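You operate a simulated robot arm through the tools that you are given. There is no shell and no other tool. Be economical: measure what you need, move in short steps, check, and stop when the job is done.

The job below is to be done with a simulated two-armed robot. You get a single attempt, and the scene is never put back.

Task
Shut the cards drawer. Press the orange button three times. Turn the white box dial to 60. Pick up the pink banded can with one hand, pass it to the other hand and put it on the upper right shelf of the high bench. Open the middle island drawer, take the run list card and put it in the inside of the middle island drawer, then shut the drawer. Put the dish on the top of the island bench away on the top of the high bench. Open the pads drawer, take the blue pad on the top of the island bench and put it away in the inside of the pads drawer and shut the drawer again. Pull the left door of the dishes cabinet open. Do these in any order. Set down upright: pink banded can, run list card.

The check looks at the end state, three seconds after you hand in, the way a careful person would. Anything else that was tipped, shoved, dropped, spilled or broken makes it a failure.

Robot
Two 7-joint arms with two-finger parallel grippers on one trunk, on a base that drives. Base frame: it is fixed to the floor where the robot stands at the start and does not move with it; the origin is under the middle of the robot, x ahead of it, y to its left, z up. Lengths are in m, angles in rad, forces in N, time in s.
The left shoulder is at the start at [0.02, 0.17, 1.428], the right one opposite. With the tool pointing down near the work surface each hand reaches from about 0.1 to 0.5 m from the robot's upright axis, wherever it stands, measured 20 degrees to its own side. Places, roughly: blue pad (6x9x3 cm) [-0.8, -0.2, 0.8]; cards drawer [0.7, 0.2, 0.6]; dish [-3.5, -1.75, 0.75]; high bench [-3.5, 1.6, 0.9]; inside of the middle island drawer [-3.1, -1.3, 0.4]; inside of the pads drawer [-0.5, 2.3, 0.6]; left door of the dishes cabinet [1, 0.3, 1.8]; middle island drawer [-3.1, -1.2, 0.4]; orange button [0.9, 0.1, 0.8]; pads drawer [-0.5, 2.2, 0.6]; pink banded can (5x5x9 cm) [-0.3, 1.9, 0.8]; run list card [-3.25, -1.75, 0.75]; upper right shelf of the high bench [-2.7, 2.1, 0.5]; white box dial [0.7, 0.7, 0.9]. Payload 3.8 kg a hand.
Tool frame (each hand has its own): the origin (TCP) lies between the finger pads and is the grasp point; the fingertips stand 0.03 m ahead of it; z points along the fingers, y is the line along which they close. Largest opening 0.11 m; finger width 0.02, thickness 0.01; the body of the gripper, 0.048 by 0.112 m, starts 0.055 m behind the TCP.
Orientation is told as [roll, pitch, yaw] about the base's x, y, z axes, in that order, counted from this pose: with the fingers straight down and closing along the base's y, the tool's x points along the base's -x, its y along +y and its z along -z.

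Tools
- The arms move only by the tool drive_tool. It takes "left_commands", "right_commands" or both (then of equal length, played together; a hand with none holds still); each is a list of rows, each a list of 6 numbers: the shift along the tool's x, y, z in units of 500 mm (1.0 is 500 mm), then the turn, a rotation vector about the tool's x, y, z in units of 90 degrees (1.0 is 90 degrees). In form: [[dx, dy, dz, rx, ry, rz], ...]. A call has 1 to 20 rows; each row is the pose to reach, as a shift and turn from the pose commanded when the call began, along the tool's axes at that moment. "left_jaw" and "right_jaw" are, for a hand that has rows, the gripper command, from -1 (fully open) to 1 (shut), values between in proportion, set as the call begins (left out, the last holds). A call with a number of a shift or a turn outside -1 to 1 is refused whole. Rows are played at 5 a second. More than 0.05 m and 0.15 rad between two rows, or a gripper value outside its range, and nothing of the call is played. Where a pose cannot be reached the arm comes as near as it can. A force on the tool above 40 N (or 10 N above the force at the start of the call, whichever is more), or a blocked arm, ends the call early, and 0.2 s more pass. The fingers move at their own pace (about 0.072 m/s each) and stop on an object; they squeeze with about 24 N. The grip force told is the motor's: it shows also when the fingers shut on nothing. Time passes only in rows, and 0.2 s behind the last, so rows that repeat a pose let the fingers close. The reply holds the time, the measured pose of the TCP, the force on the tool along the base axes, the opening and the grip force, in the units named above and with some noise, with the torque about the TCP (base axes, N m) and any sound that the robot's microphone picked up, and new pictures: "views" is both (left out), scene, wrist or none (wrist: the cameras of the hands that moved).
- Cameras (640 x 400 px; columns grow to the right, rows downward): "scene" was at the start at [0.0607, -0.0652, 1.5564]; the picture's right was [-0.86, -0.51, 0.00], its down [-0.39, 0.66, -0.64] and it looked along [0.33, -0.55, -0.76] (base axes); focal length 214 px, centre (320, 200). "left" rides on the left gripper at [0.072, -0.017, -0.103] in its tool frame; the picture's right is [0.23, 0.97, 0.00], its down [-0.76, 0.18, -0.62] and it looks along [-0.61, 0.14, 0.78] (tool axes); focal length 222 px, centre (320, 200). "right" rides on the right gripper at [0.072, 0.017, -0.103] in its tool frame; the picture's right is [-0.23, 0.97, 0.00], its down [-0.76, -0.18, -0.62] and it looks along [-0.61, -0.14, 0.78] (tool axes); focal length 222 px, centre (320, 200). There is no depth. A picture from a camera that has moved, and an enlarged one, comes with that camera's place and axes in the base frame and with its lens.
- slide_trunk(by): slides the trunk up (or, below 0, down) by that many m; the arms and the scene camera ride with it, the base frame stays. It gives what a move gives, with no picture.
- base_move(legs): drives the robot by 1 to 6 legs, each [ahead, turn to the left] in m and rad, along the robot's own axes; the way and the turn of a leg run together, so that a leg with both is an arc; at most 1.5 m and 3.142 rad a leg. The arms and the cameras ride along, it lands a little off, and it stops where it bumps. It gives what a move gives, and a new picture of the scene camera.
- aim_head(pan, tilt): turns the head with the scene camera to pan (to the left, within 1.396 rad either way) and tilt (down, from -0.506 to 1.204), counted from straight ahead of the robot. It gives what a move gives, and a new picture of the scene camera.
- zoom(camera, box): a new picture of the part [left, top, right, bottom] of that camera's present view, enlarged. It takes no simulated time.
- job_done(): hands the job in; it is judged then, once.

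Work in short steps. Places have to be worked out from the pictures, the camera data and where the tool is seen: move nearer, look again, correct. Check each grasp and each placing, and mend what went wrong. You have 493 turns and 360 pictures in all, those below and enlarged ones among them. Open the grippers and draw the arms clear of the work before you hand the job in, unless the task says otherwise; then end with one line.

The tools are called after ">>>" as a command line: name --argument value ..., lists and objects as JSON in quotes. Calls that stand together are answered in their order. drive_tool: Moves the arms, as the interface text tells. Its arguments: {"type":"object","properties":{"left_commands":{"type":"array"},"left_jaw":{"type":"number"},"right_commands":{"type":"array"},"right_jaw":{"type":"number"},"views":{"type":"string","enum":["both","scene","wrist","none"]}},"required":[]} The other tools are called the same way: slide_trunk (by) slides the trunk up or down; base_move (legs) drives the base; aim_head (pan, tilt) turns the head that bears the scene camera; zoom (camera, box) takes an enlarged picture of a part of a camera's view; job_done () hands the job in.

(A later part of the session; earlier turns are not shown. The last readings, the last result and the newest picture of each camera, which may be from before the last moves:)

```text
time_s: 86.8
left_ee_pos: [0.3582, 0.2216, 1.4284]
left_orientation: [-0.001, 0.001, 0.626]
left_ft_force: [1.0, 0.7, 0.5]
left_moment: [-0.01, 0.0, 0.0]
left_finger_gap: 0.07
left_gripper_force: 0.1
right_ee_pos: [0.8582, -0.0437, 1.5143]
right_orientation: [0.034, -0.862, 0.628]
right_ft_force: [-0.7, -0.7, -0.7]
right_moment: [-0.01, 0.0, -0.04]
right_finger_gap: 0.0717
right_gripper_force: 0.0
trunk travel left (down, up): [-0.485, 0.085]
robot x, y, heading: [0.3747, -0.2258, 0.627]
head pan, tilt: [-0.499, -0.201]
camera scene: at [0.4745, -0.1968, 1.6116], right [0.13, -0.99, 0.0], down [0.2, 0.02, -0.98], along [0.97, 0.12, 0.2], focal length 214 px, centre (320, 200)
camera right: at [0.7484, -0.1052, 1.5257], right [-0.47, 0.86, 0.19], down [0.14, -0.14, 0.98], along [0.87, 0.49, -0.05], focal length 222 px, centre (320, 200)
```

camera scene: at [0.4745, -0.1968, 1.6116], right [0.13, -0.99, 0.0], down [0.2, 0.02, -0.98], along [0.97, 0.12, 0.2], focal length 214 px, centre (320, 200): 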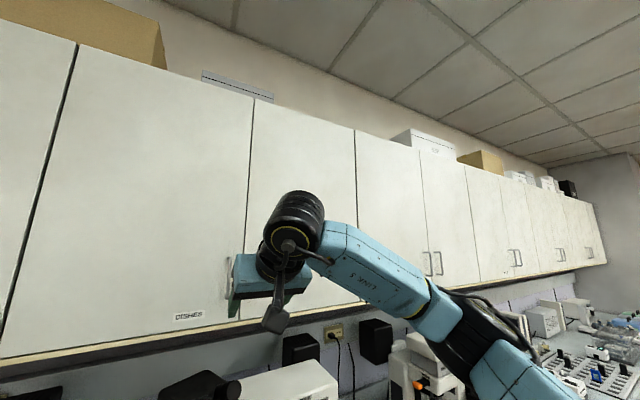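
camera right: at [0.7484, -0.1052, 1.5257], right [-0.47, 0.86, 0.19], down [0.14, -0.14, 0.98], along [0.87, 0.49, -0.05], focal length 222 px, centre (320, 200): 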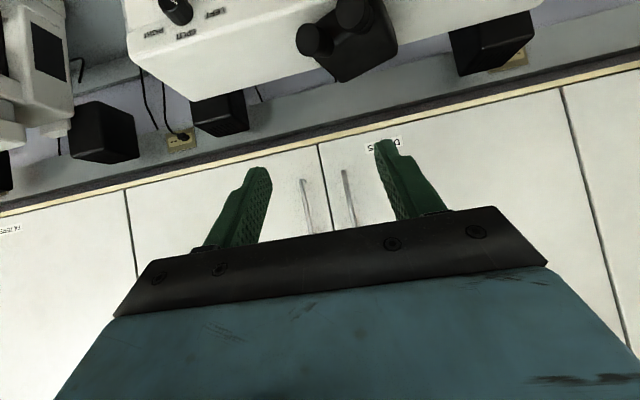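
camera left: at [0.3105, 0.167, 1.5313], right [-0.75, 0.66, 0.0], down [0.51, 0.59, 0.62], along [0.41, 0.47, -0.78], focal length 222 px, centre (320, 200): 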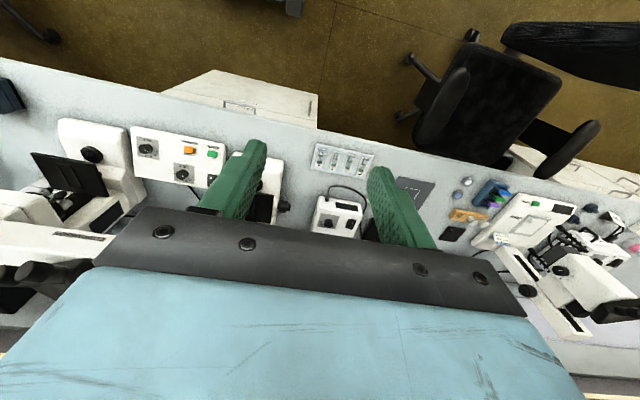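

The left door's handle sits between the fingers, at r≈0.53, z≈1.51. I drive 0.12 m closer, then centre the hand and advance.

>>> base_move --legs '[[0.12, 0]]'

>>> drive_tool --right_commands '[[-0.04, 0.015, 0.05, 0, 0, 0], [-0.08, 0.034, 0.09, 0, 0, 0], [-0.12, 0.034, 0.137, 0, 0, 0], [-0.156, 0.034, 0.182, 0, 0, 0]]' --views "both"

```text
time_s: 88.0
left_ee_pos: [0.455, 0.291, 1.4282]
left_orientation: [0.001, -0.001, 0.626]
left_ft_force: [0.2, -0.8, 0.6]
left_moment: [-0.01, 0.02, -0.01]
left_finger_gap: 0.07
left_gripper_force: 0.0
right_ee_pos: [0.955, 0.0249, 1.513]
right_orientation: [0.038, -0.863, 0.629]
right_ft_force: [0.8, -1.6, -0.6]
right_moment: [-0.02, 0.0, 0.01]
right_finger_gap: 0.0714
right_gripper_force: 0.1
trunk travel left (down, up): [-0.485, 0.085]
robot x, y, heading: [0.4747, -0.152, 0.629]
head pan, tilt: [-0.499, -0.201]
camera scene: at [0.5717, -0.1282, 1.6117], right [0.13, -0.99, 0.0], down [0.2, 0.03, -0.98], along [0.97, 0.12, 0.2], focal length 214 px, centre (320, 200)
```

scene: 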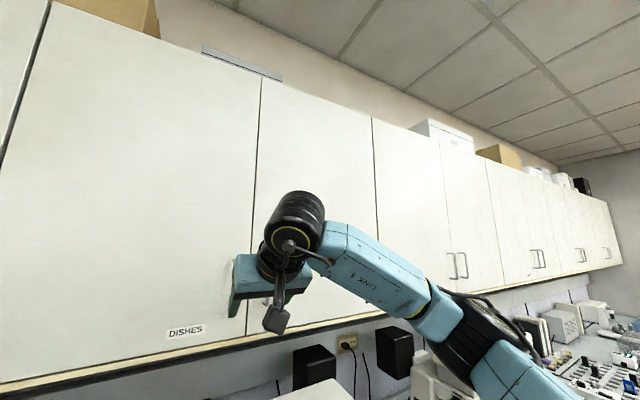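

```text
time_s: 89.0
left_ee_pos: [0.4564, 0.2929, 1.4286]
left_orientation: [0.001, 0.002, 0.628]
left_ft_force: [0.0, -0.3, 0.5]
left_moment: [-0.01, 0.0, 0.0]
left_finger_gap: 0.07
left_gripper_force: 0.0
right_ee_pos: [1.0417, 0.113, 1.5133]
right_orientation: [0.034, -0.86, 0.628]
right_ft_force: [-0.5, 0.3, 0.4]
right_moment: [-0.04, -0.04, -0.03]
right_finger_gap: 0.0717
right_gripper_force: 0.1
trunk travel left (down, up): [-0.485, 0.085]
robot x, y, heading: [0.4705, -0.1499, 0.625]
head pan, tilt: [-0.499, -0.201]
camera scene: at [0.5725, -0.1267, 1.6115], right [0.13, -0.99, 0.0], down [0.2, 0.02, -0.98], along [0.97, 0.12, 0.2], focal length 214 px, centre (320, 200)
camera right: at [0.9319, 0.0503, 1.526], right [-0.47, 0.86, 0.19], down [0.14, -0.15, 0.98], along [0.87, 0.49, -0.05], focal length 222 px, centre (320, 200)
```

scene: 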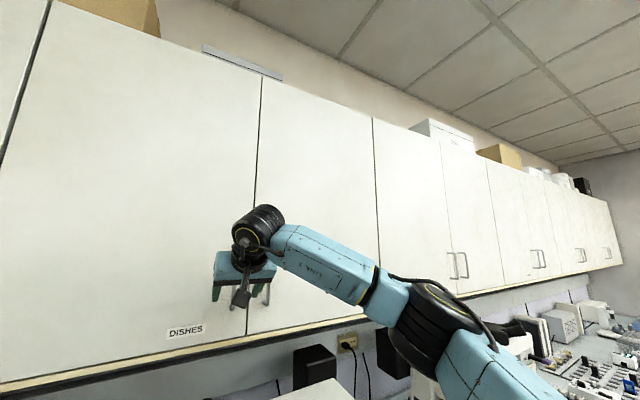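
right: 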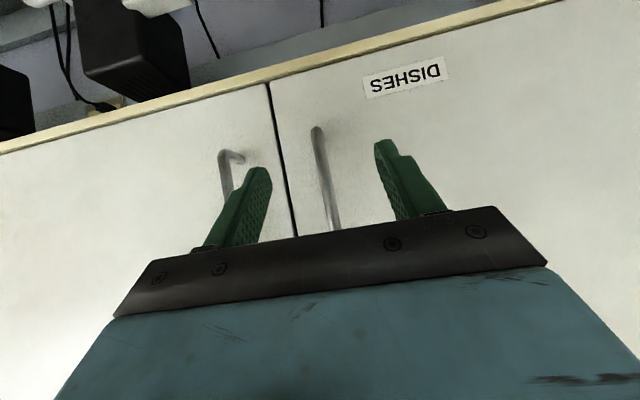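

Aligned (r=0.528). I advance 6 cm more so the bar lies between the pads, then check.

>>> drive_tool --right_commands '[[-0.026, 0, 0.03, 0, 0, 0], [-0.052, 0, 0.061, 0, 0, 0], [-0.078, 0, 0.091, 0, 0, 0]]' --views "wrist"

```text
time_s: 89.8
left_ee_pos: [0.4545, 0.2901, 1.4291]
left_orientation: [0.001, -0.002, 0.626]
left_ft_force: [-0.4, -0.1, 0.9]
left_moment: [0.02, -0.01, 0.02]
left_finger_gap: 0.07
left_gripper_force: 0.0
right_ee_pos: [1.0862, 0.1484, 1.5147]
right_orientation: [0.035, -0.862, 0.628]
right_ft_force: [-6.4, -4.0, -1.6]
right_moment: [-0.04, 0.18, -0.32]
right_finger_gap: 0.0713
right_gripper_force: 0.2
trunk travel left (down, up): [-0.485, 0.085]
robot x, y, heading: [0.4719, -0.1545, 0.625]
head pan, tilt: [-0.499, -0.201]
camera right: at [0.9764, 0.0849, 1.5265], right [-0.47, 0.86, 0.19], down [0.14, -0.15, 0.98], along [0.87, 0.49, -0.05], focal length 222 px, centre (320, 200)
```

right: 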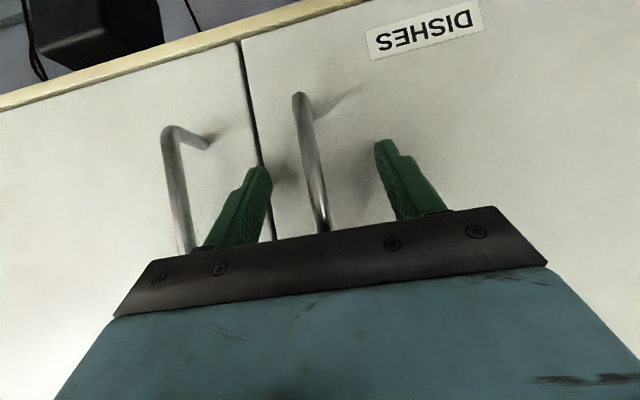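

The fingertips touch the door face (7 N) with the bar between them. I back off 5 mm and close.

>>> drive_tool --right_commands '[[0.009, 0, -0.011, 0, 0, 0], [0.009, 0, -0.011, 0, 0, 0], [0.009, 0, -0.011, 0, 0, 0], [0.009, 0, -0.011, 0, 0, 0], [0.009, 0, -0.011, 0, 0, 0]]' --right_jaw 1 --views "wrist"

```text
time_s: 91.0
left_ee_pos: [0.4559, 0.2915, 1.428]
left_orientation: [0.0, 0.001, 0.626]
left_ft_force: [0.3, -0.1, 0.2]
left_moment: [-0.04, -0.01, 0.01]
left_finger_gap: 0.0699
left_gripper_force: 0.0
right_ee_pos: [1.0824, 0.1449, 1.514]
right_orientation: [0.036, -0.861, 0.627]
right_ft_force: [1.9, -2.7, 1.4]
right_moment: [-0.93, -0.75, -0.02]
right_finger_gap: 0.01
right_gripper_force: 45.3
trunk travel left (down, up): [-0.485, 0.085]
robot x, y, heading: [0.4737, -0.1523, 0.625]
head pan, tilt: [-0.499, -0.201]
camera right: at [0.9733, 0.081, 1.5262], right [-0.47, 0.86, 0.19], down [0.14, -0.15, 0.98], along [0.87, 0.49, -0.05], focal length 222 px, centre (320, 200)
```

right: 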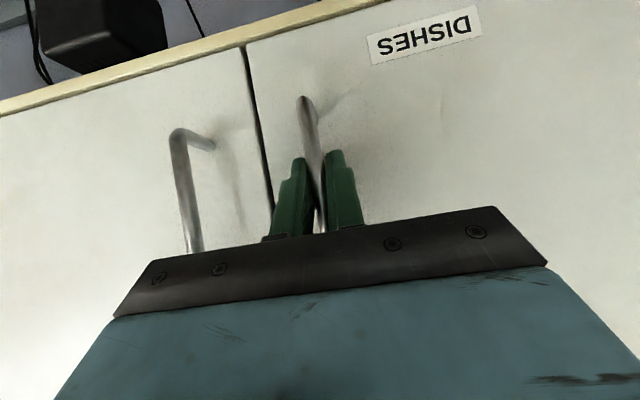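

Gripped the bar. I pull the door along its arc to about 20° while letting the hand turn half as much.

>>> drive_tool --right_commands '[[0.0475, 0.009, -0.0554, 0.021, 0, 0.018], [0.0943, 0.0242, -0.1099, 0.042, 0, 0.036], [0.1401, 0.0456, -0.1633, 0.063, 0, 0.054], [0.1844, 0.0732, -0.215, 0.084, 0, 0.072]]' --views "both"

```text
time_s: 92.0
left_ee_pos: [0.4526, 0.2943, 1.4279]
left_orientation: [-0.002, -0.001, 0.626]
left_ft_force: [-0.6, -0.7, -0.5]
left_moment: [-0.02, -0.02, -0.01]
left_finger_gap: 0.0702
left_gripper_force: 0.1
right_ee_pos: [0.9433, 0.0898, 1.5134]
right_orientation: [0.03, -0.86, 0.462]
right_ft_force: [-3.0, 9.5, 1.6]
right_moment: [-0.92, -0.69, 0.23]
right_finger_gap: 0.0098
right_gripper_force: 44.9
trunk travel left (down, up): [-0.485, 0.085]
robot x, y, heading: [0.4727, -0.1502, 0.627]
head pan, tilt: [-0.499, -0.201]
camera scene: at [0.5697, -0.1249, 1.6117], right [0.13, -0.99, 0.0], down [0.2, 0.02, -0.98], along [0.97, 0.13, 0.2], focal length 214 px, centre (320, 200)
camera right: at [0.8243, 0.0468, 1.5266], right [-0.32, 0.93, 0.19], down [0.11, -0.16, 0.98], along [0.94, 0.34, -0.05], focal length 222 px, centre (320, 200)
```

scene: 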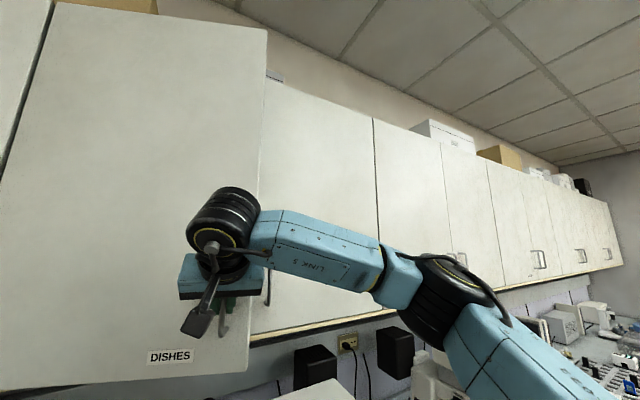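
right: 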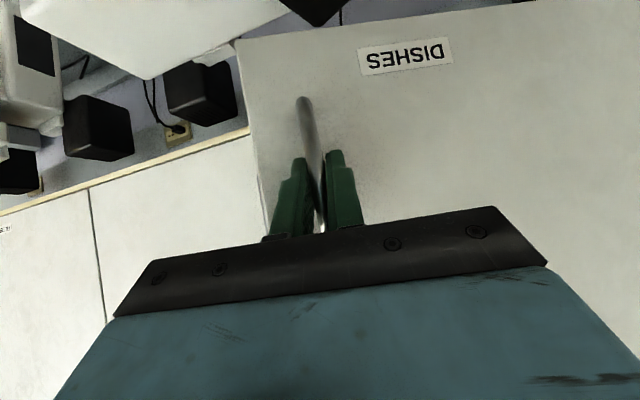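

The door follows smoothly. I continue the arc to about 50°.

>>> drive_tool --right_commands '[[0.0457, 0.0222, -0.0533, 0.021, 0, 0.018], [0.0898, 0.0504, -0.1047, 0.042, 0, 0.036], [0.1323, 0.0844, -0.1542, 0.063, 0, 0.054], [0.1726, 0.1238, -0.2013, 0.084, 0, 0.072], [0.2105, 0.1686, -0.2455, 0.105, 0, 0.09], [0.2457, 0.2184, -0.2864, 0.126, 0, 0.108]]' --views "both"

```text
time_s: 93.6
left_ee_pos: [0.4598, 0.2982, 1.4258]
left_orientation: [-0.004, 0.006, 0.628]
left_ft_force: [-1.5, 0.4, -0.2]
left_moment: [-0.04, 0.01, 0.02]
left_finger_gap: 0.0699
left_gripper_force: 0.0
right_ee_pos: [0.7337, 0.1056, 1.5146]
right_orientation: [0.027, -0.847, 0.201]
right_ft_force: [8.4, 24.8, -2.5]
right_moment: [-0.66, -0.84, 0.07]
right_finger_gap: 0.01
right_gripper_force: 45.5
trunk travel left (down, up): [-0.485, 0.085]
robot x, y, heading: [0.4725, -0.1507, 0.628]
head pan, tilt: [-0.499, -0.201]
stopped in row 6 (right hand): the force on the tool passed its limit at 41 N (the readings are from after the stop); the commanded pose is now the measured one
camera scene: at [0.5762, -0.12, 1.6114], right [0.13, -0.99, 0.0], down [0.2, 0.02, -0.98], along [0.97, 0.13, 0.2], focal length 214 px, centre (320, 200)
camera right: at [0.6077, 0.0942, 1.5282], right [-0.07, 0.98, 0.19], down [0.08, -0.18, 0.98], along [0.99, 0.08, -0.07], focal length 222 px, centre (320, 200)
```

scene: 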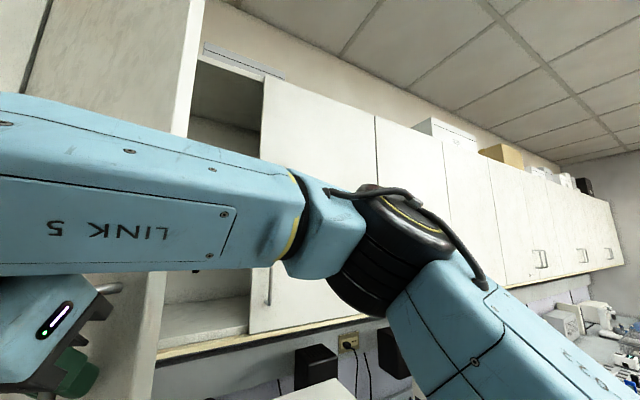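
right: 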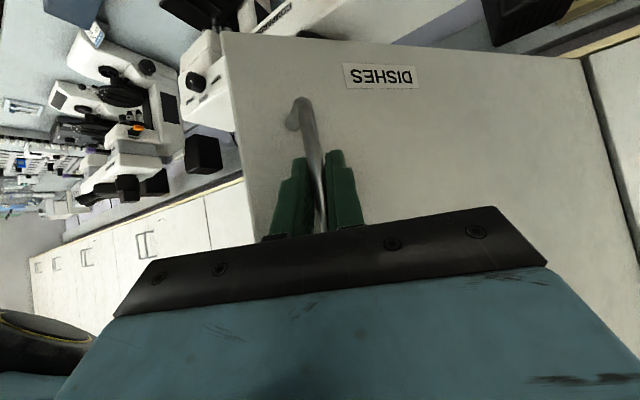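

The door is open about 50°. I release the handle and back the base straight away.

>>> drive_tool --right_commands '[[0, 0, 0, 0, 0, 0], [0, 0, 0, 0, 0, 0], [0, 0, 0, 0, 0, 0]]' --right_jaw -0.6 --views "none"

>>> base_move --legs '[[-0.2, 0]]'

```text
time_s: 94.4
left_ee_pos: [0.4562, 0.291, 1.4293]
left_orientation: [0.001, 0.002, 0.628]
left_ft_force: [0.0, -0.4, 0.0]
left_moment: [0.02, 0.01, 0.0]
left_finger_gap: 0.0696
left_gripper_force: 0.1
right_ee_pos: [0.7293, 0.0951, 1.5172]
right_orientation: [0.031, -0.849, 0.198]
right_ft_force: [-0.1, 0.2, 0.6]
right_moment: [0.0, 0.03, 0.04]
right_finger_gap: 0.0879
right_gripper_force: 0.0
trunk travel left (down, up): [-0.485, 0.085]
robot x, y, heading: [0.4735, -0.1495, 0.625]
head pan, tilt: [-0.499, -0.201]
```

```text
time_s: 96.0
left_ee_pos: [0.2968, 0.1764, 1.4283]
left_orientation: [0.0, 0.001, 0.625]
left_ft_force: [-0.8, 0.2, -0.4]
left_moment: [0.0, -0.01, -0.01]
left_finger_gap: 0.0701
left_gripper_force: 0.0
right_ee_pos: [0.5691, -0.0202, 1.5165]
right_orientation: [0.031, -0.849, 0.195]
right_ft_force: [0.2, -1.4, -0.8]
right_moment: [0.01, 0.03, 0.0]
right_finger_gap: 0.0882
right_gripper_force: 0.1
trunk travel left (down, up): [-0.485, 0.085]
robot x, y, heading: [0.3111, -0.2676, 0.63]
head pan, tilt: [-0.499, -0.201]
camera scene: at [0.412, -0.2437, 1.6115], right [0.13, -0.99, 0.0], down [0.2, 0.03, -0.98], along [0.97, 0.12, 0.2], focal length 214 px, centre (320, 200)
```

scene: 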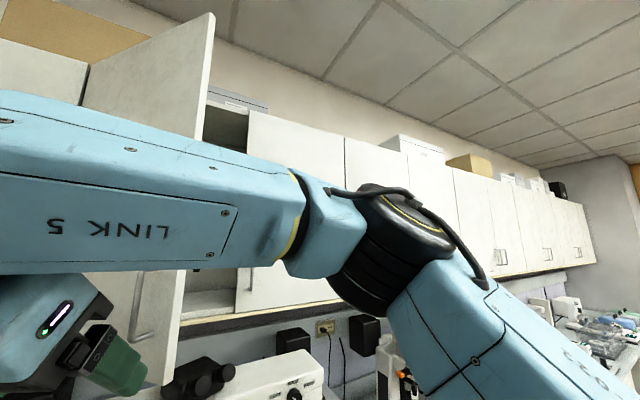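

Released and the door stays. To open it wider I'll go around its edge and push its inner face: right 0.2 m first, fingers closed, then base forward.

>>> drive_tool --right_commands '[[-0.022, -0.072, 0.026, 0, 0, 0], [-0.045, -0.145, 0.051, 0, 0, 0], [-0.068, -0.217, 0.077, 0, 0, 0], [-0.09, -0.29, 0.103, 0, 0, 0], [-0.113, -0.362, 0.128, 0, 0, 0]]' --right_jaw 1 --views "none"

>>> base_move --legs '[[0.2, 0]]'

```text
time_s: 97.2
left_ee_pos: [0.2966, 0.1742, 1.4296]
left_orientation: [0.001, 0.001, 0.625]
left_ft_force: [-0.1, -0.1, 0.3]
left_moment: [0.0, 0.01, -0.02]
left_finger_gap: 0.0698
left_gripper_force: 0.0
right_ee_pos: [0.6938, -0.1805, 1.5133]
right_orientation: [0.033, -0.848, 0.194]
right_ft_force: [-0.8, -0.5, -0.3]
right_moment: [0.02, -0.02, 0.02]
right_finger_gap: 0.0
right_gripper_force: 24.0
trunk travel left (down, up): [-0.485, 0.085]
robot x, y, heading: [0.314, -0.2646, 0.622]
head pan, tilt: [-0.499, -0.201]
```

```text
time_s: 98.8
left_ee_pos: [0.4582, 0.2916, 1.4294]
left_orientation: [0.001, 0.003, 0.624]
left_ft_force: [0.0, 0.2, -0.5]
left_moment: [-0.02, 0.0, 0.02]
left_finger_gap: 0.0699
left_gripper_force: 0.1
right_ee_pos: [0.8536, -0.0629, 1.5145]
right_orientation: [0.031, -0.847, 0.196]
right_ft_force: [0.0, 0.9, -0.4]
right_moment: [-0.04, -0.01, 0.03]
right_finger_gap: 0.0002
right_gripper_force: 23.7
trunk travel left (down, up): [-0.485, 0.085]
robot x, y, heading: [0.4737, -0.1488, 0.624]
head pan, tilt: [-0.499, -0.201]
camera scene: at [0.5729, -0.1275, 1.6116], right [0.13, -0.99, 0.0], down [0.2, 0.03, -0.98], along [0.97, 0.12, 0.2], focal length 214 px, centre (320, 200)
```

scene: 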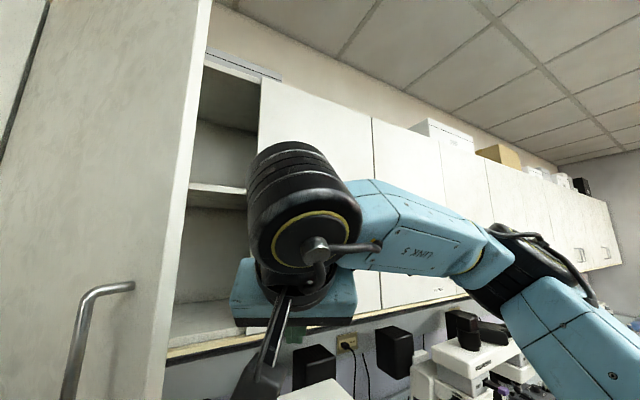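

Now I advance 8 cm inside the door's free edge and sweep left against its inner face.

>>> drive_tool --right_commands '[[-0.048, 0.034, 0.054, 0, 0, 0], [-0.0954, 0.0683, 0.1086, 0, 0, 0], [-0.0785, 0.122, 0.0894, 0, 0, 0], [-0.0616, 0.177, 0.0702, 0, 0, 0], [-0.0447, 0.231, 0.051, 0, 0, 0], [-0.0278, 0.285, 0.0318, 0, 0, 0], [-0.0109, 0.339, 0.0126, 0, 0, 0], [0.006, 0.393, -0.0066, 0, 0, 0], [0.0229, 0.448, -0.0258, 0, 0, 0], [0.0398, 0.502, -0.045, 0, 0, 0], [0.0567, 0.556, -0.0642, 0, 0, 0], [0.0736, 0.61, -0.0834, 0, 0, 0]]' --views "both"

```text
time_s: 99.8
left_ee_pos: [0.4575, 0.2923, 1.4287]
left_orientation: [0.0, 0.0, 0.624]
left_ft_force: [0.4, -0.2, -0.7]
left_moment: [0.01, -0.02, 0.0]
left_finger_gap: 0.0696
left_gripper_force: 0.0
right_ee_pos: [0.8872, 0.0183, 1.5155]
right_orientation: [0.014, -0.849, 0.211]
right_ft_force: [-0.4, -0.8, -0.5]
right_moment: [-0.02, 0.03, -0.01]
right_finger_gap: 0.0001
right_gripper_force: 23.8
trunk travel left (down, up): [-0.485, 0.085]
robot x, y, heading: [0.4711, -0.1495, 0.629]
head pan, tilt: [-0.499, -0.201]
stopped in row 4 (right hand): the force on the tool passed its limit at 46 N (the readings are from after the stop); the commanded pose is now the measured one
camera scene: at [0.572, -0.1286, 1.6117], right [0.13, -0.99, 0.0], down [0.2, 0.03, -0.98], along [0.97, 0.12, 0.2], focal length 214 px, centre (320, 200)
camera right: at [0.7614, 0.0082, 1.5291], right [-0.07, 0.98, 0.18], down [0.08, -0.17, 0.98], along [0.99, 0.08, -0.06], focal length 222 px, centre (320, 200)
```

scene: 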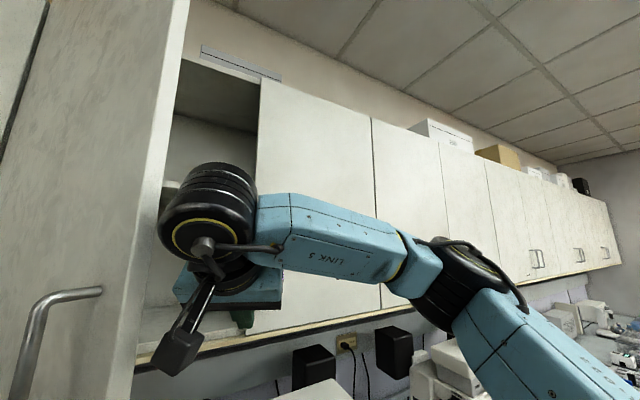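
right: 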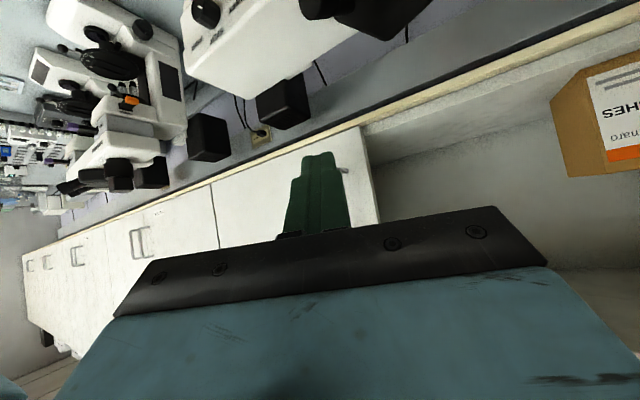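

The hand body met the door edge; the door is still at about 50°. I push more slowly along the door's tangent (left and back).

>>> drive_tool --right_commands '[[0.01, 0.02, -0.012, 0, 0, 0], [0.02, 0.04, -0.023, 0, 0, 0], [0.03, 0.06, -0.035, 0, 0, 0], [0.04, 0.08, -0.046, 0, 0, 0], [0.05, 0.1, -0.058, 0, 0, 0], [0.06, 0.12, -0.07, 0, 0, 0], [0.07, 0.14, -0.081, 0, 0, 0], [0.08, 0.16, -0.093, 0, 0, 0], [0.09, 0.18, -0.104, 0, 0, 0], [0.1, 0.2, -0.116, 0, 0, 0]]' --views "scene"

```text
time_s: 102.0
left_ee_pos: [0.4502, 0.2806, 1.4326]
left_orientation: [0.004, -0.01, 0.626]
left_ft_force: [0.3, 0.4, 0.3]
left_moment: [-0.01, 0.02, 0.0]
left_finger_gap: 0.0696
left_gripper_force: 0.1
right_ee_pos: [0.7816, 0.0877, 1.5225]
right_orientation: [0.024, -0.858, 0.213]
right_ft_force: [0.5, 0.1, 0.3]
right_moment: [0.0, -0.03, -0.03]
right_finger_gap: 0.0
right_gripper_force: 23.5
trunk travel left (down, up): [-0.485, 0.085]
robot x, y, heading: [0.4715, -0.1514, 0.622]
head pan, tilt: [-0.499, -0.201]
camera scene: at [0.5645, -0.1416, 1.6123], right [0.13, -0.99, -0.01], down [0.2, 0.03, -0.98], along [0.97, 0.12, 0.21], focal length 214 px, centre (320, 200)
```

scene: 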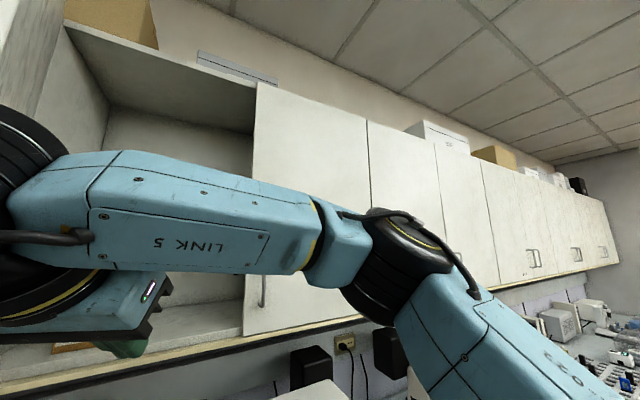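

The door has swung further. I withdraw the hand to the right and back, then check the door angle.

>>> drive_tool --right_commands '[[-0.03, -0.07, 0.035, 0, 0, 0], [-0.06, -0.14, 0.07, 0, 0, 0], [-0.09, -0.21, 0.105, 0, 0, 0], [-0.09, -0.28, 0.105, 0, 0, 0], [-0.09, -0.35, 0.105, 0, 0, 0]]' --views "none"

>>> base_move --legs '[[-0.3, 0]]'

>>> aim_head --pan 0.1 --tilt -0.1

```text
time_s: 103.2
left_ee_pos: [0.4575, 0.2909, 1.4299]
left_orientation: [0.0, 0.001, 0.623]
left_ft_force: [0.0, -0.7, 0.1]
left_moment: [0.0, 0.01, -0.02]
left_finger_gap: 0.0703
left_gripper_force: 0.1
right_ee_pos: [0.8994, -0.0562, 1.5128]
right_orientation: [0.015, -0.847, 0.213]
right_ft_force: [-0.6, -0.1, 1.0]
right_moment: [-0.01, -0.01, 0.0]
right_finger_gap: 0.0
right_gripper_force: 24.3
trunk travel left (down, up): [-0.485, 0.085]
robot x, y, heading: [0.4731, -0.1538, 0.626]
head pan, tilt: [-0.499, -0.201]
```

```text
time_s: 105.2
left_ee_pos: [0.216, 0.1181, 1.4286]
left_orientation: [0.0, 0.002, 0.624]
left_ft_force: [0.4, -0.2, 0.2]
left_moment: [0.0, -0.03, -0.02]
left_finger_gap: 0.0697
left_gripper_force: 0.0
right_ee_pos: [0.6546, -0.2294, 1.5132]
right_orientation: [0.013, -0.848, 0.212]
right_ft_force: [0.7, -0.2, 0.1]
right_moment: [-0.02, -0.02, 0.0]
right_finger_gap: 0.0
right_gripper_force: 24.2
trunk travel left (down, up): [-0.485, 0.085]
robot x, y, heading: [0.2293, -0.3263, 0.621]
head pan, tilt: [-0.499, -0.201]
camera scene: at [0.3294, -0.3031, 1.6115], right [0.12, -0.99, 0.0], down [0.2, 0.02, -0.98], along [0.97, 0.12, 0.2], focal length 214 px, centre (320, 200)
```

scene: 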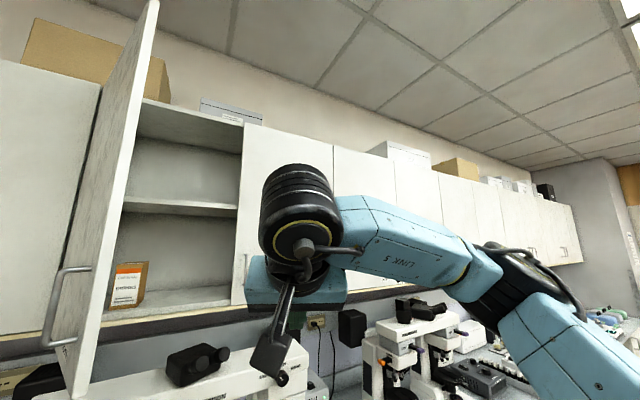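

```text
time_s: 106.2
left_ee_pos: [0.215, 0.115, 1.4278]
left_orientation: [0.0, 0.002, 0.623]
left_ft_force: [-1.1, 0.5, -0.9]
left_moment: [0.03, -0.02, 0.03]
left_finger_gap: 0.0698
left_gripper_force: 0.1
right_ee_pos: [0.6556, -0.2306, 1.5134]
right_orientation: [0.011, -0.847, 0.211]
right_ft_force: [-0.3, 1.0, 0.7]
right_moment: [-0.02, -0.02, -0.01]
right_finger_gap: 0.0
right_gripper_force: 23.8
trunk travel left (down, up): [-0.485, 0.085]
robot x, y, heading: [0.2277, -0.3277, 0.623]
head pan, tilt: [0.099, -0.099]
camera scene: at [0.3122, -0.2558, 1.603], right [0.66, -0.75, 0.0], down [0.07, 0.07, -0.99], along [0.75, 0.66, 0.1], focal length 214 px, centre (320, 200)
```

scene: 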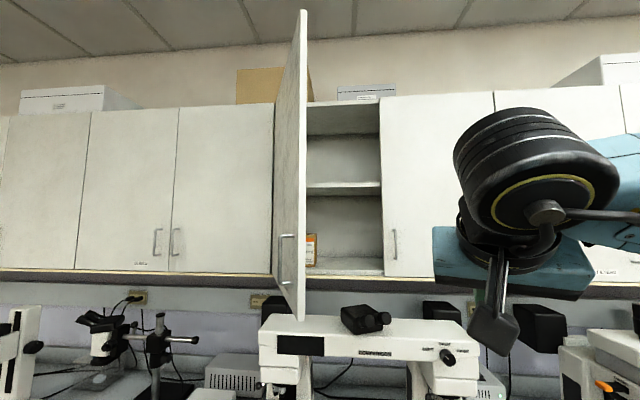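

The door is wide open. Now I turn left to look at the rest of the room, with the head level.

>>> base_move --legs '[[0, 1.2]]'

>>> aim_head --pan 0.9 --tilt 0.35

```text
time_s: 109.6
left_ee_pos: [-0.1915, -0.1822, 1.4296]
left_orientation: [-0.001, 0.003, 1.829]
left_ft_force: [0.1, 0.3, -0.8]
left_moment: [-0.01, -0.01, 0.02]
left_finger_gap: 0.07
left_gripper_force: 0.1
right_ee_pos: [0.2918, 0.1043, 1.5126]
right_orientation: [0.011, -0.846, 1.415]
right_ft_force: [-0.2, 0.2, -0.4]
right_moment: [0.04, 0.01, 0.01]
right_finger_gap: 0.0
right_gripper_force: 23.6
trunk travel left (down, up): [-0.485, 0.085]
robot x, y, heading: [0.2275, -0.3263, 1.822]
head pan, tilt: [0.099, -0.099]
camera scene: at [0.194, -0.2237, 1.6029], right [0.94, 0.35, 0.0], down [-0.03, 0.09, -1.0], along [-0.35, 0.93, 0.1], focal length 214 px, centre (320, 200)
```

scene: 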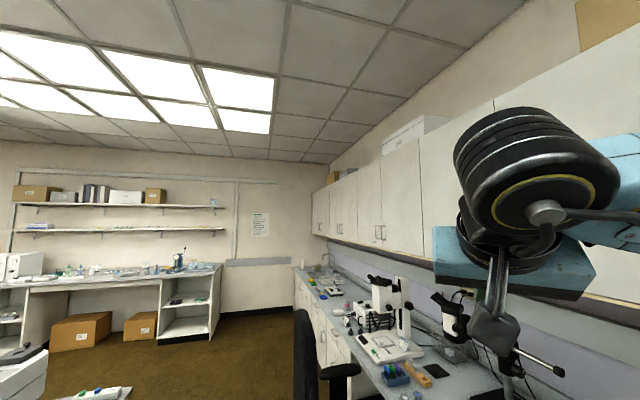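

```text
time_s: 110.7
left_ee_pos: [-0.1897, -0.1808, 1.4284]
left_orientation: [-0.001, 0.001, 1.828]
left_ft_force: [-0.1, -0.2, 0.1]
left_moment: [-0.01, -0.02, 0.0]
left_finger_gap: 0.0696
left_gripper_force: 0.1
right_ee_pos: [0.2918, 0.1052, 1.5124]
right_orientation: [0.014, -0.845, 1.414]
right_ft_force: [0.1, 0.6, 0.3]
right_moment: [0.0, 0.03, 0.01]
right_finger_gap: 0.0001
right_gripper_force: 24.4
trunk travel left (down, up): [-0.485, 0.085]
robot x, y, heading: [0.2298, -0.3276, 1.828]
head pan, tilt: [0.901, 0.351]
camera scene: at [0.1393, -0.2678, 1.5617], right [0.4, 0.92, 0.0], down [0.31, -0.14, -0.94], along [-0.86, 0.38, -0.34], focal length 214 px, centre (320, 200)
```

scene: 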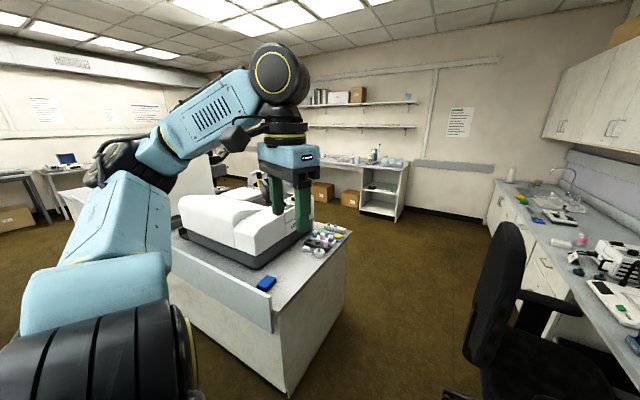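

The island end with the blue pad, the chair, the wall bench with the pink can and the far high bench are all visible. I'll fetch the blue pad first: drive to about 0.45 m off it, facing the island's end.

>>> base_move --legs '[[0, 0.594], [0.88, 0], [0, 1.357]]'

>>> aim_head --pan 0.2 --tilt 0.9

```text
time_s: 120.4
left_ee_pos: [-0.4142, -0.1856, 1.4281]
left_orientation: [0.001, 0.002, -2.514]
left_ft_force: [0.2, -0.8, 0.2]
left_moment: [-0.01, -0.01, 0.0]
left_finger_gap: 0.0699
left_gripper_force: 0.1
right_ee_pos: [-0.8552, 0.1583, 1.5127]
right_orientation: [0.014, -0.846, -2.925]
right_ft_force: [0.3, 0.5, 0.4]
right_moment: [0.0, 0.01, -0.01]
right_finger_gap: 0.0
right_gripper_force: 23.9
trunk travel left (down, up): [-0.485, 0.085]
robot x, y, heading: [-0.4317, 0.2546, -2.513]
head pan, tilt: [0.901, 0.351]
camera scene: at [-0.4517, 0.1533, 1.5617], right [-1.0, 0.04, 0.0], down [0.01, 0.34, -0.94], along [-0.04, -0.94, -0.34], focal length 214 px, centre (320, 200)
```

scene: 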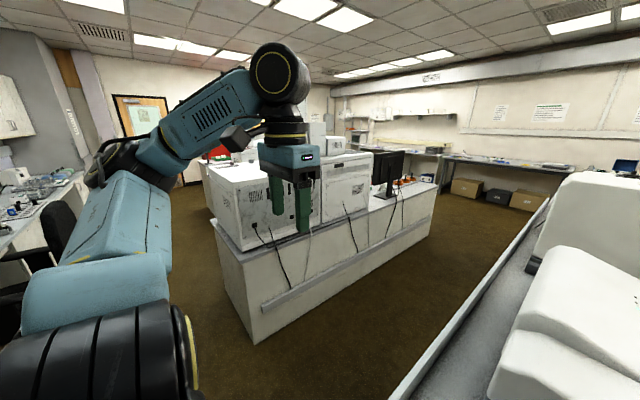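

```text
time_s: 121.4
left_ee_pos: [-0.4133, -0.1851, 1.4304]
left_orientation: [0.001, 0.002, -2.513]
left_ft_force: [0.7, -0.2, -0.2]
left_moment: [0.01, 0.05, -0.01]
left_finger_gap: 0.0698
left_gripper_force: 0.0
right_ee_pos: [-0.8558, 0.1594, 1.5149]
right_orientation: [0.013, -0.846, -2.924]
right_ft_force: [0.3, -0.6, -0.7]
right_moment: [0.0, 0.02, 0.02]
right_finger_gap: 0.0
right_gripper_force: 24.1
trunk travel left (down, up): [-0.485, 0.085]
robot x, y, heading: [-0.4302, 0.2592, -2.515]
head pan, tilt: [0.201, 0.901]
camera scene: at [-0.4987, 0.1907, 1.5142], right [-0.74, 0.68, 0.0], down [0.53, 0.58, -0.62], along [-0.42, -0.46, -0.78], focal length 214 px, centre (320, 200)
```

scene: 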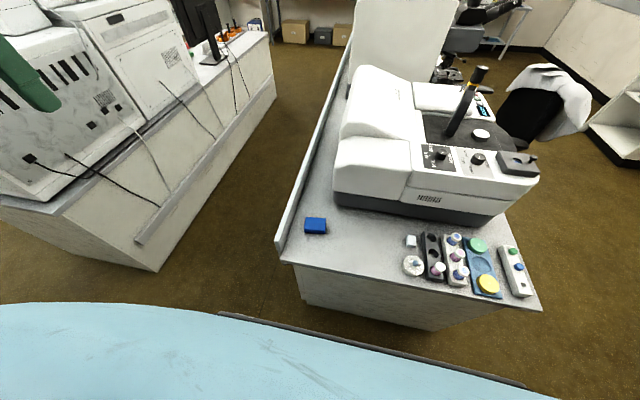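

The blue pad is at about (−0.79, −0.15), 0.53 m ahead of me. I zoom to see its orientation.

>>> zoom --camera "scene" --box '[270, 200, 370, 262]'

```text
6.40 times, centred on (320, 231) of scene
camera zoom: at [-0.4987, 0.1907, 1.5142], right [-0.74, 0.68, 0.0], down [0.53, 0.58, -0.62], along [-0.42, -0.46, -0.78], focal length 1373 px, centre (320, 2)
```

zoom: 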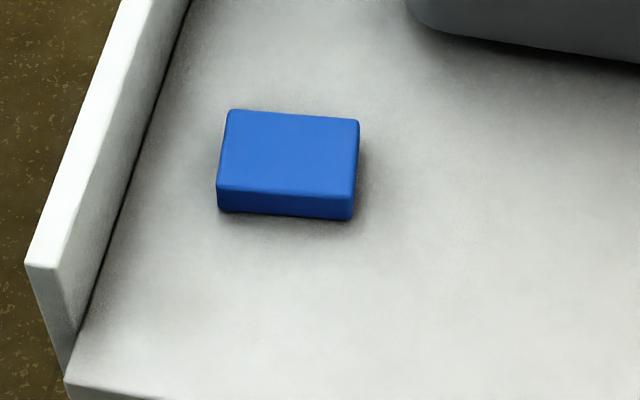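

Pad centre about (−0.81, −0.18), long side along bearing 133°. I drive 8 cm closer, lower the trunk 0.2 m and bring the left hand over it, turned to close across the 6 cm side.

>>> base_move --legs '[[0.08, 0]]'

>>> slide_trunk --by -0.2

>>> drive_tool --left_commands '[[-0.044, -0.042, 0.051, 0, 0, 0.084], [-0.087, -0.085, 0.102, 0, 0, 0.169], [-0.131, -0.127, 0.153, 0, 0, 0.253], [-0.175, -0.169, 0.204, 0, 0, 0.337], [-0.218, -0.212, 0.255, 0, 0, 0.422], [-0.262, -0.254, 0.305, 0, 0, 0.506], [-0.305, -0.297, 0.356, 0, 0, 0.591], [-0.349, -0.339, 0.407, 0, 0, 0.675], [-0.393, -0.381, 0.458, 0, 0, 0.759], [-0.436, -0.424, 0.509, 0, 0, 0.844], [-0.48, -0.466, 0.56, 0, 0, 0.928]]' --left_jaw -1 --views "both"

```text
time_s: 122.5
left_ee_pos: [-0.4775, -0.2321, 1.4277]
left_orientation: [-0.001, 0.001, -2.514]
left_ft_force: [-0.6, 0.8, -0.2]
left_moment: [0.01, 0.01, 0.0]
left_finger_gap: 0.0699
left_gripper_force: 0.0
right_ee_pos: [-0.9199, 0.1121, 1.5141]
right_orientation: [0.014, -0.845, -2.928]
right_ft_force: [-0.4, -0.1, 0.0]
right_moment: [0.01, 0.0, -0.02]
right_finger_gap: 0.0002
right_gripper_force: 24.2
trunk travel left (down, up): [-0.485, 0.085]
robot x, y, heading: [-0.4939, 0.2109, -2.509]
head pan, tilt: [0.201, 0.901]
camera scene: at [-0.5633, 0.1439, 1.5141], right [-0.74, 0.68, 0.0], down [0.53, 0.58, -0.62], along [-0.42, -0.46, -0.78], focal length 214 px, centre (320, 200)
```

scene: 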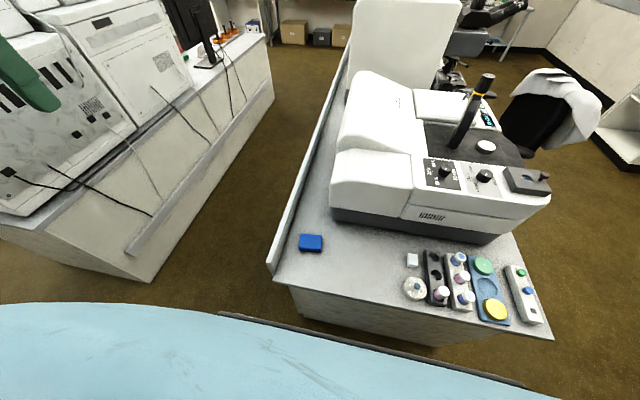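

```text
time_s: 124.7
left_ee_pos: [-0.4774, -0.2316, 1.2297]
left_orientation: [0.0, 0.003, -2.514]
left_ft_force: [-0.3, 0.1, 0.6]
left_moment: [0.0, 0.01, -0.01]
left_finger_gap: 0.07
left_gripper_force: 0.2
right_ee_pos: [-0.9201, 0.1121, 1.3141]
right_orientation: [0.015, -0.847, -2.924]
right_ft_force: [0.6, 0.7, -0.6]
right_moment: [0.0, 0.0, -0.01]
right_finger_gap: 0.0001
right_gripper_force: 24.0
trunk travel left (down, up): [-0.285, 0.285]
robot x, y, heading: [-0.4966, 0.2079, -2.51]
head pan, tilt: [0.201, 0.901]
```

```text
time_s: 127.1
left_ee_pos: [-0.8084, -0.1847, 0.947]
left_orientation: [-0.002, 0.002, 2.311]
left_ft_force: [0.7, -0.8, 0.0]
left_moment: [-0.01, -0.02, 0.01]
left_finger_gap: 0.1102
left_gripper_force: 0.2
right_ee_pos: [-0.9212, 0.1132, 1.3137]
right_orientation: [0.014, -0.845, -2.926]
right_ft_force: [0.0, 0.0, 0.3]
right_moment: [0.02, -0.02, 0.01]
right_finger_gap: 0.0002
right_gripper_force: 23.9
trunk travel left (down, up): [-0.285, 0.285]
robot x, y, heading: [-0.4989, 0.2107, -2.51]
head pan, tilt: [0.201, 0.901]
camera scene: at [-0.5636, 0.1445, 1.3141], right [-0.74, 0.68, 0.0], down [0.53, 0.58, -0.62], along [-0.42, -0.46, -0.78], focal length 214 px, centre (320, 200)
camera left: at [-0.7484, -0.2272, 1.0508], right [-0.57, -0.82, 0.0], down [-0.65, 0.44, 0.62], along [-0.51, 0.35, -0.78], focal length 222 px, centre (320, 200)
```

scene: 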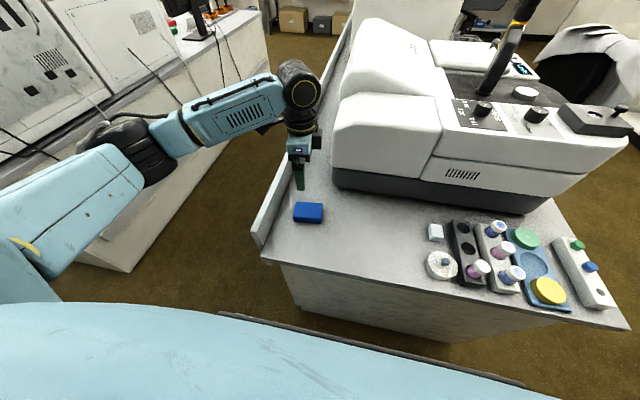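
left: 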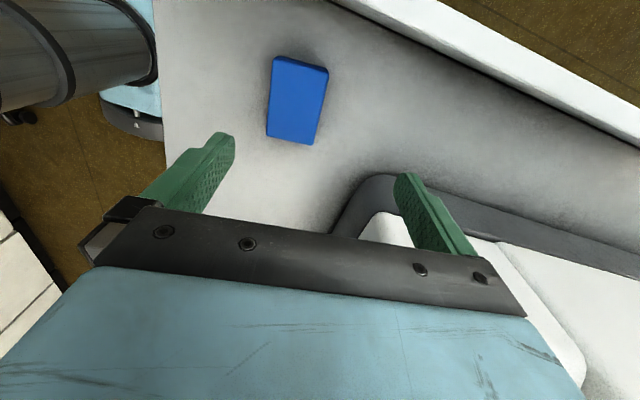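

The pad top is at z≈0.785, centre (−0.79, −0.165). I correct by 2.7 cm and descend to z≈0.82.

>>> drive_tool --left_commands '[[-0.003, -0.03, 0.08, 0, 0, 0], [-0.005, -0.054, 0.16, 0, 0, 0], [-0.005, -0.054, 0.21, 0, 0, 0], [-0.005, -0.054, 0.254, 0, 0, 0]]' --views "wrist"

```text
time_s: 128.1
left_ee_pos: [-0.7892, -0.1648, 0.8215]
left_orientation: [0.0, -0.001, 2.313]
left_ft_force: [0.0, -0.1, 0.2]
left_moment: [-0.01, -0.01, 0.01]
left_finger_gap: 0.11
left_gripper_force: 0.0
right_ee_pos: [-0.9188, 0.1119, 1.3141]
right_orientation: [0.014, -0.848, -2.924]
right_ft_force: [0.3, -0.2, 0.5]
right_moment: [0.04, 0.01, 0.0]
right_finger_gap: 0.0001
right_gripper_force: 24.1
trunk travel left (down, up): [-0.285, 0.285]
robot x, y, heading: [-0.4945, 0.2125, -2.515]
head pan, tilt: [0.201, 0.901]
camera left: at [-0.7288, -0.2076, 0.9248], right [-0.57, -0.82, 0.0], down [-0.65, 0.44, 0.62], along [-0.51, 0.35, -0.78], focal length 222 px, centre (320, 200)
```

left: 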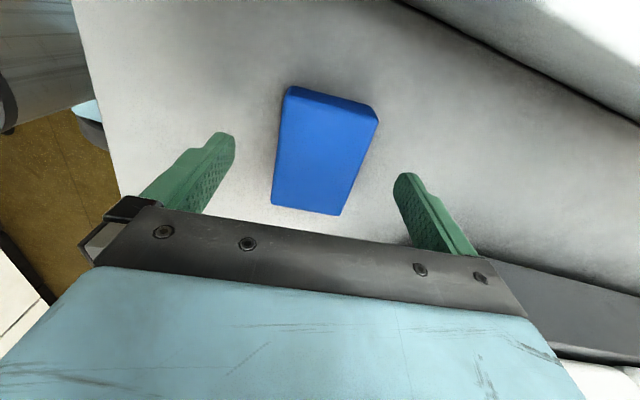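

Well centred. I descend to z≈0.797 and check the contact force.

>>> drive_tool --left_commands '[[0.01, 0, 0.025, 0, 0, 0], [0.014, 0, 0.05, 0, 0, 0]]' --views "wrist"

```text
time_s: 128.7
left_ee_pos: [-0.786, -0.1699, 0.7962]
left_orientation: [0.0, 0.0, 2.312]
left_ft_force: [-0.1, -0.1, 1.3]
left_moment: [0.01, -0.01, 0.02]
left_finger_gap: 0.1101
left_gripper_force: 0.1
right_ee_pos: [-0.9194, 0.1114, 1.3143]
right_orientation: [0.014, -0.845, -2.926]
right_ft_force: [-0.4, -0.2, -0.9]
right_moment: [0.05, 0.02, -0.03]
right_finger_gap: 0.0
right_gripper_force: 23.9
trunk travel left (down, up): [-0.285, 0.285]
robot x, y, heading: [-0.5002, 0.2133, -2.514]
head pan, tilt: [0.201, 0.901]
camera left: at [-0.7243, -0.2126, 0.8997], right [-0.56, -0.83, 0.0], down [-0.65, 0.44, 0.62], along [-0.51, 0.35, -0.78], focal length 222 px, centre (320, 200)
```

left: 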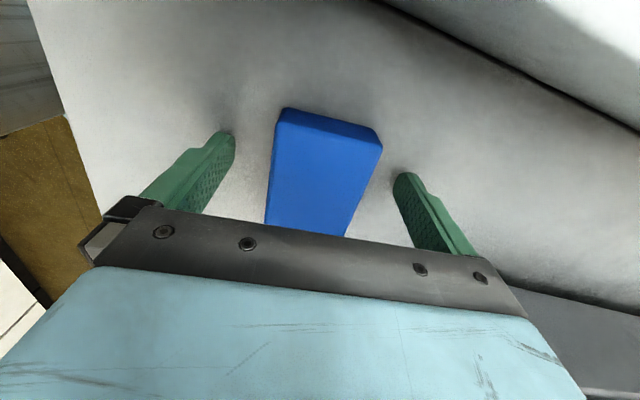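

No table contact yet; the fingers straddle the pad. I close on it.

>>> drive_tool --left_commands '[[0, 0, 0.008, 0, 0, 0], [0, 0, 0.008, 0, 0, 0], [0, 0, 0.008, 0, 0, 0], [0, 0, 0.008, 0, 0, 0], [0, 0, 0.008, 0, 0, 0]]' --left_jaw 1 --views "none"

>>> drive_tool --left_commands '[[0, 0, -0.05, 0, 0, 0], [0, 0, -0.1, 0, 0, 0], [0, 0, -0.19, 0, 0, 0], [0, 0, -0.28, 0, 0, 0], [0, 0, -0.37, 0, 0, 0], [0, 0, -0.46, 0, 0, 0]]' --views "wrist"

```text
time_s: 129.9
left_ee_pos: [-0.7861, -0.1699, 0.7926]
left_orientation: [-0.001, 0.0, 2.314]
left_ft_force: [-0.7, -0.4, 0.0]
left_moment: [-0.05, 0.03, 0.01]
left_finger_gap: 0.0588
left_gripper_force: 23.8
right_ee_pos: [-0.919, 0.1124, 1.3122]
right_orientation: [0.013, -0.846, -2.922]
right_ft_force: [0.3, -0.5, -0.4]
right_moment: [0.01, 0.01, 0.02]
right_finger_gap: 0.0
right_gripper_force: 23.8
trunk travel left (down, up): [-0.285, 0.285]
robot x, y, heading: [-0.4934, 0.2133, -2.512]
head pan, tilt: [0.201, 0.901]
```

```text
time_s: 131.3
left_ee_pos: [-0.7851, -0.1696, 1.0221]
left_orientation: [-0.002, 0.001, 2.313]
left_ft_force: [-0.7, 0.2, -0.8]
left_moment: [0.0, -0.03, 0.0]
left_finger_gap: 0.0589
left_gripper_force: 24.0
right_ee_pos: [-0.9188, 0.1127, 1.3151]
right_orientation: [0.014, -0.846, -2.926]
right_ft_force: [-0.8, -0.2, 0.1]
right_moment: [-0.01, -0.01, 0.01]
right_finger_gap: 0.0
right_gripper_force: 24.4
trunk travel left (down, up): [-0.285, 0.285]
robot x, y, heading: [-0.4955, 0.2089, -2.507]
head pan, tilt: [0.201, 0.901]
camera left: at [-0.724, -0.2126, 1.1264], right [-0.56, -0.83, 0.0], down [-0.65, 0.44, 0.62], along [-0.51, 0.35, -0.78], focal length 222 px, centre (320, 200)
```

left: 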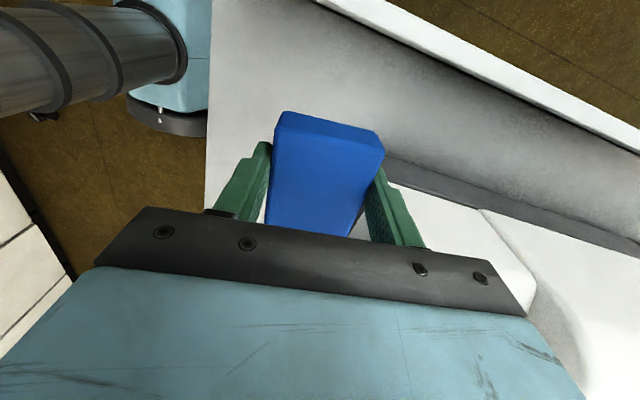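

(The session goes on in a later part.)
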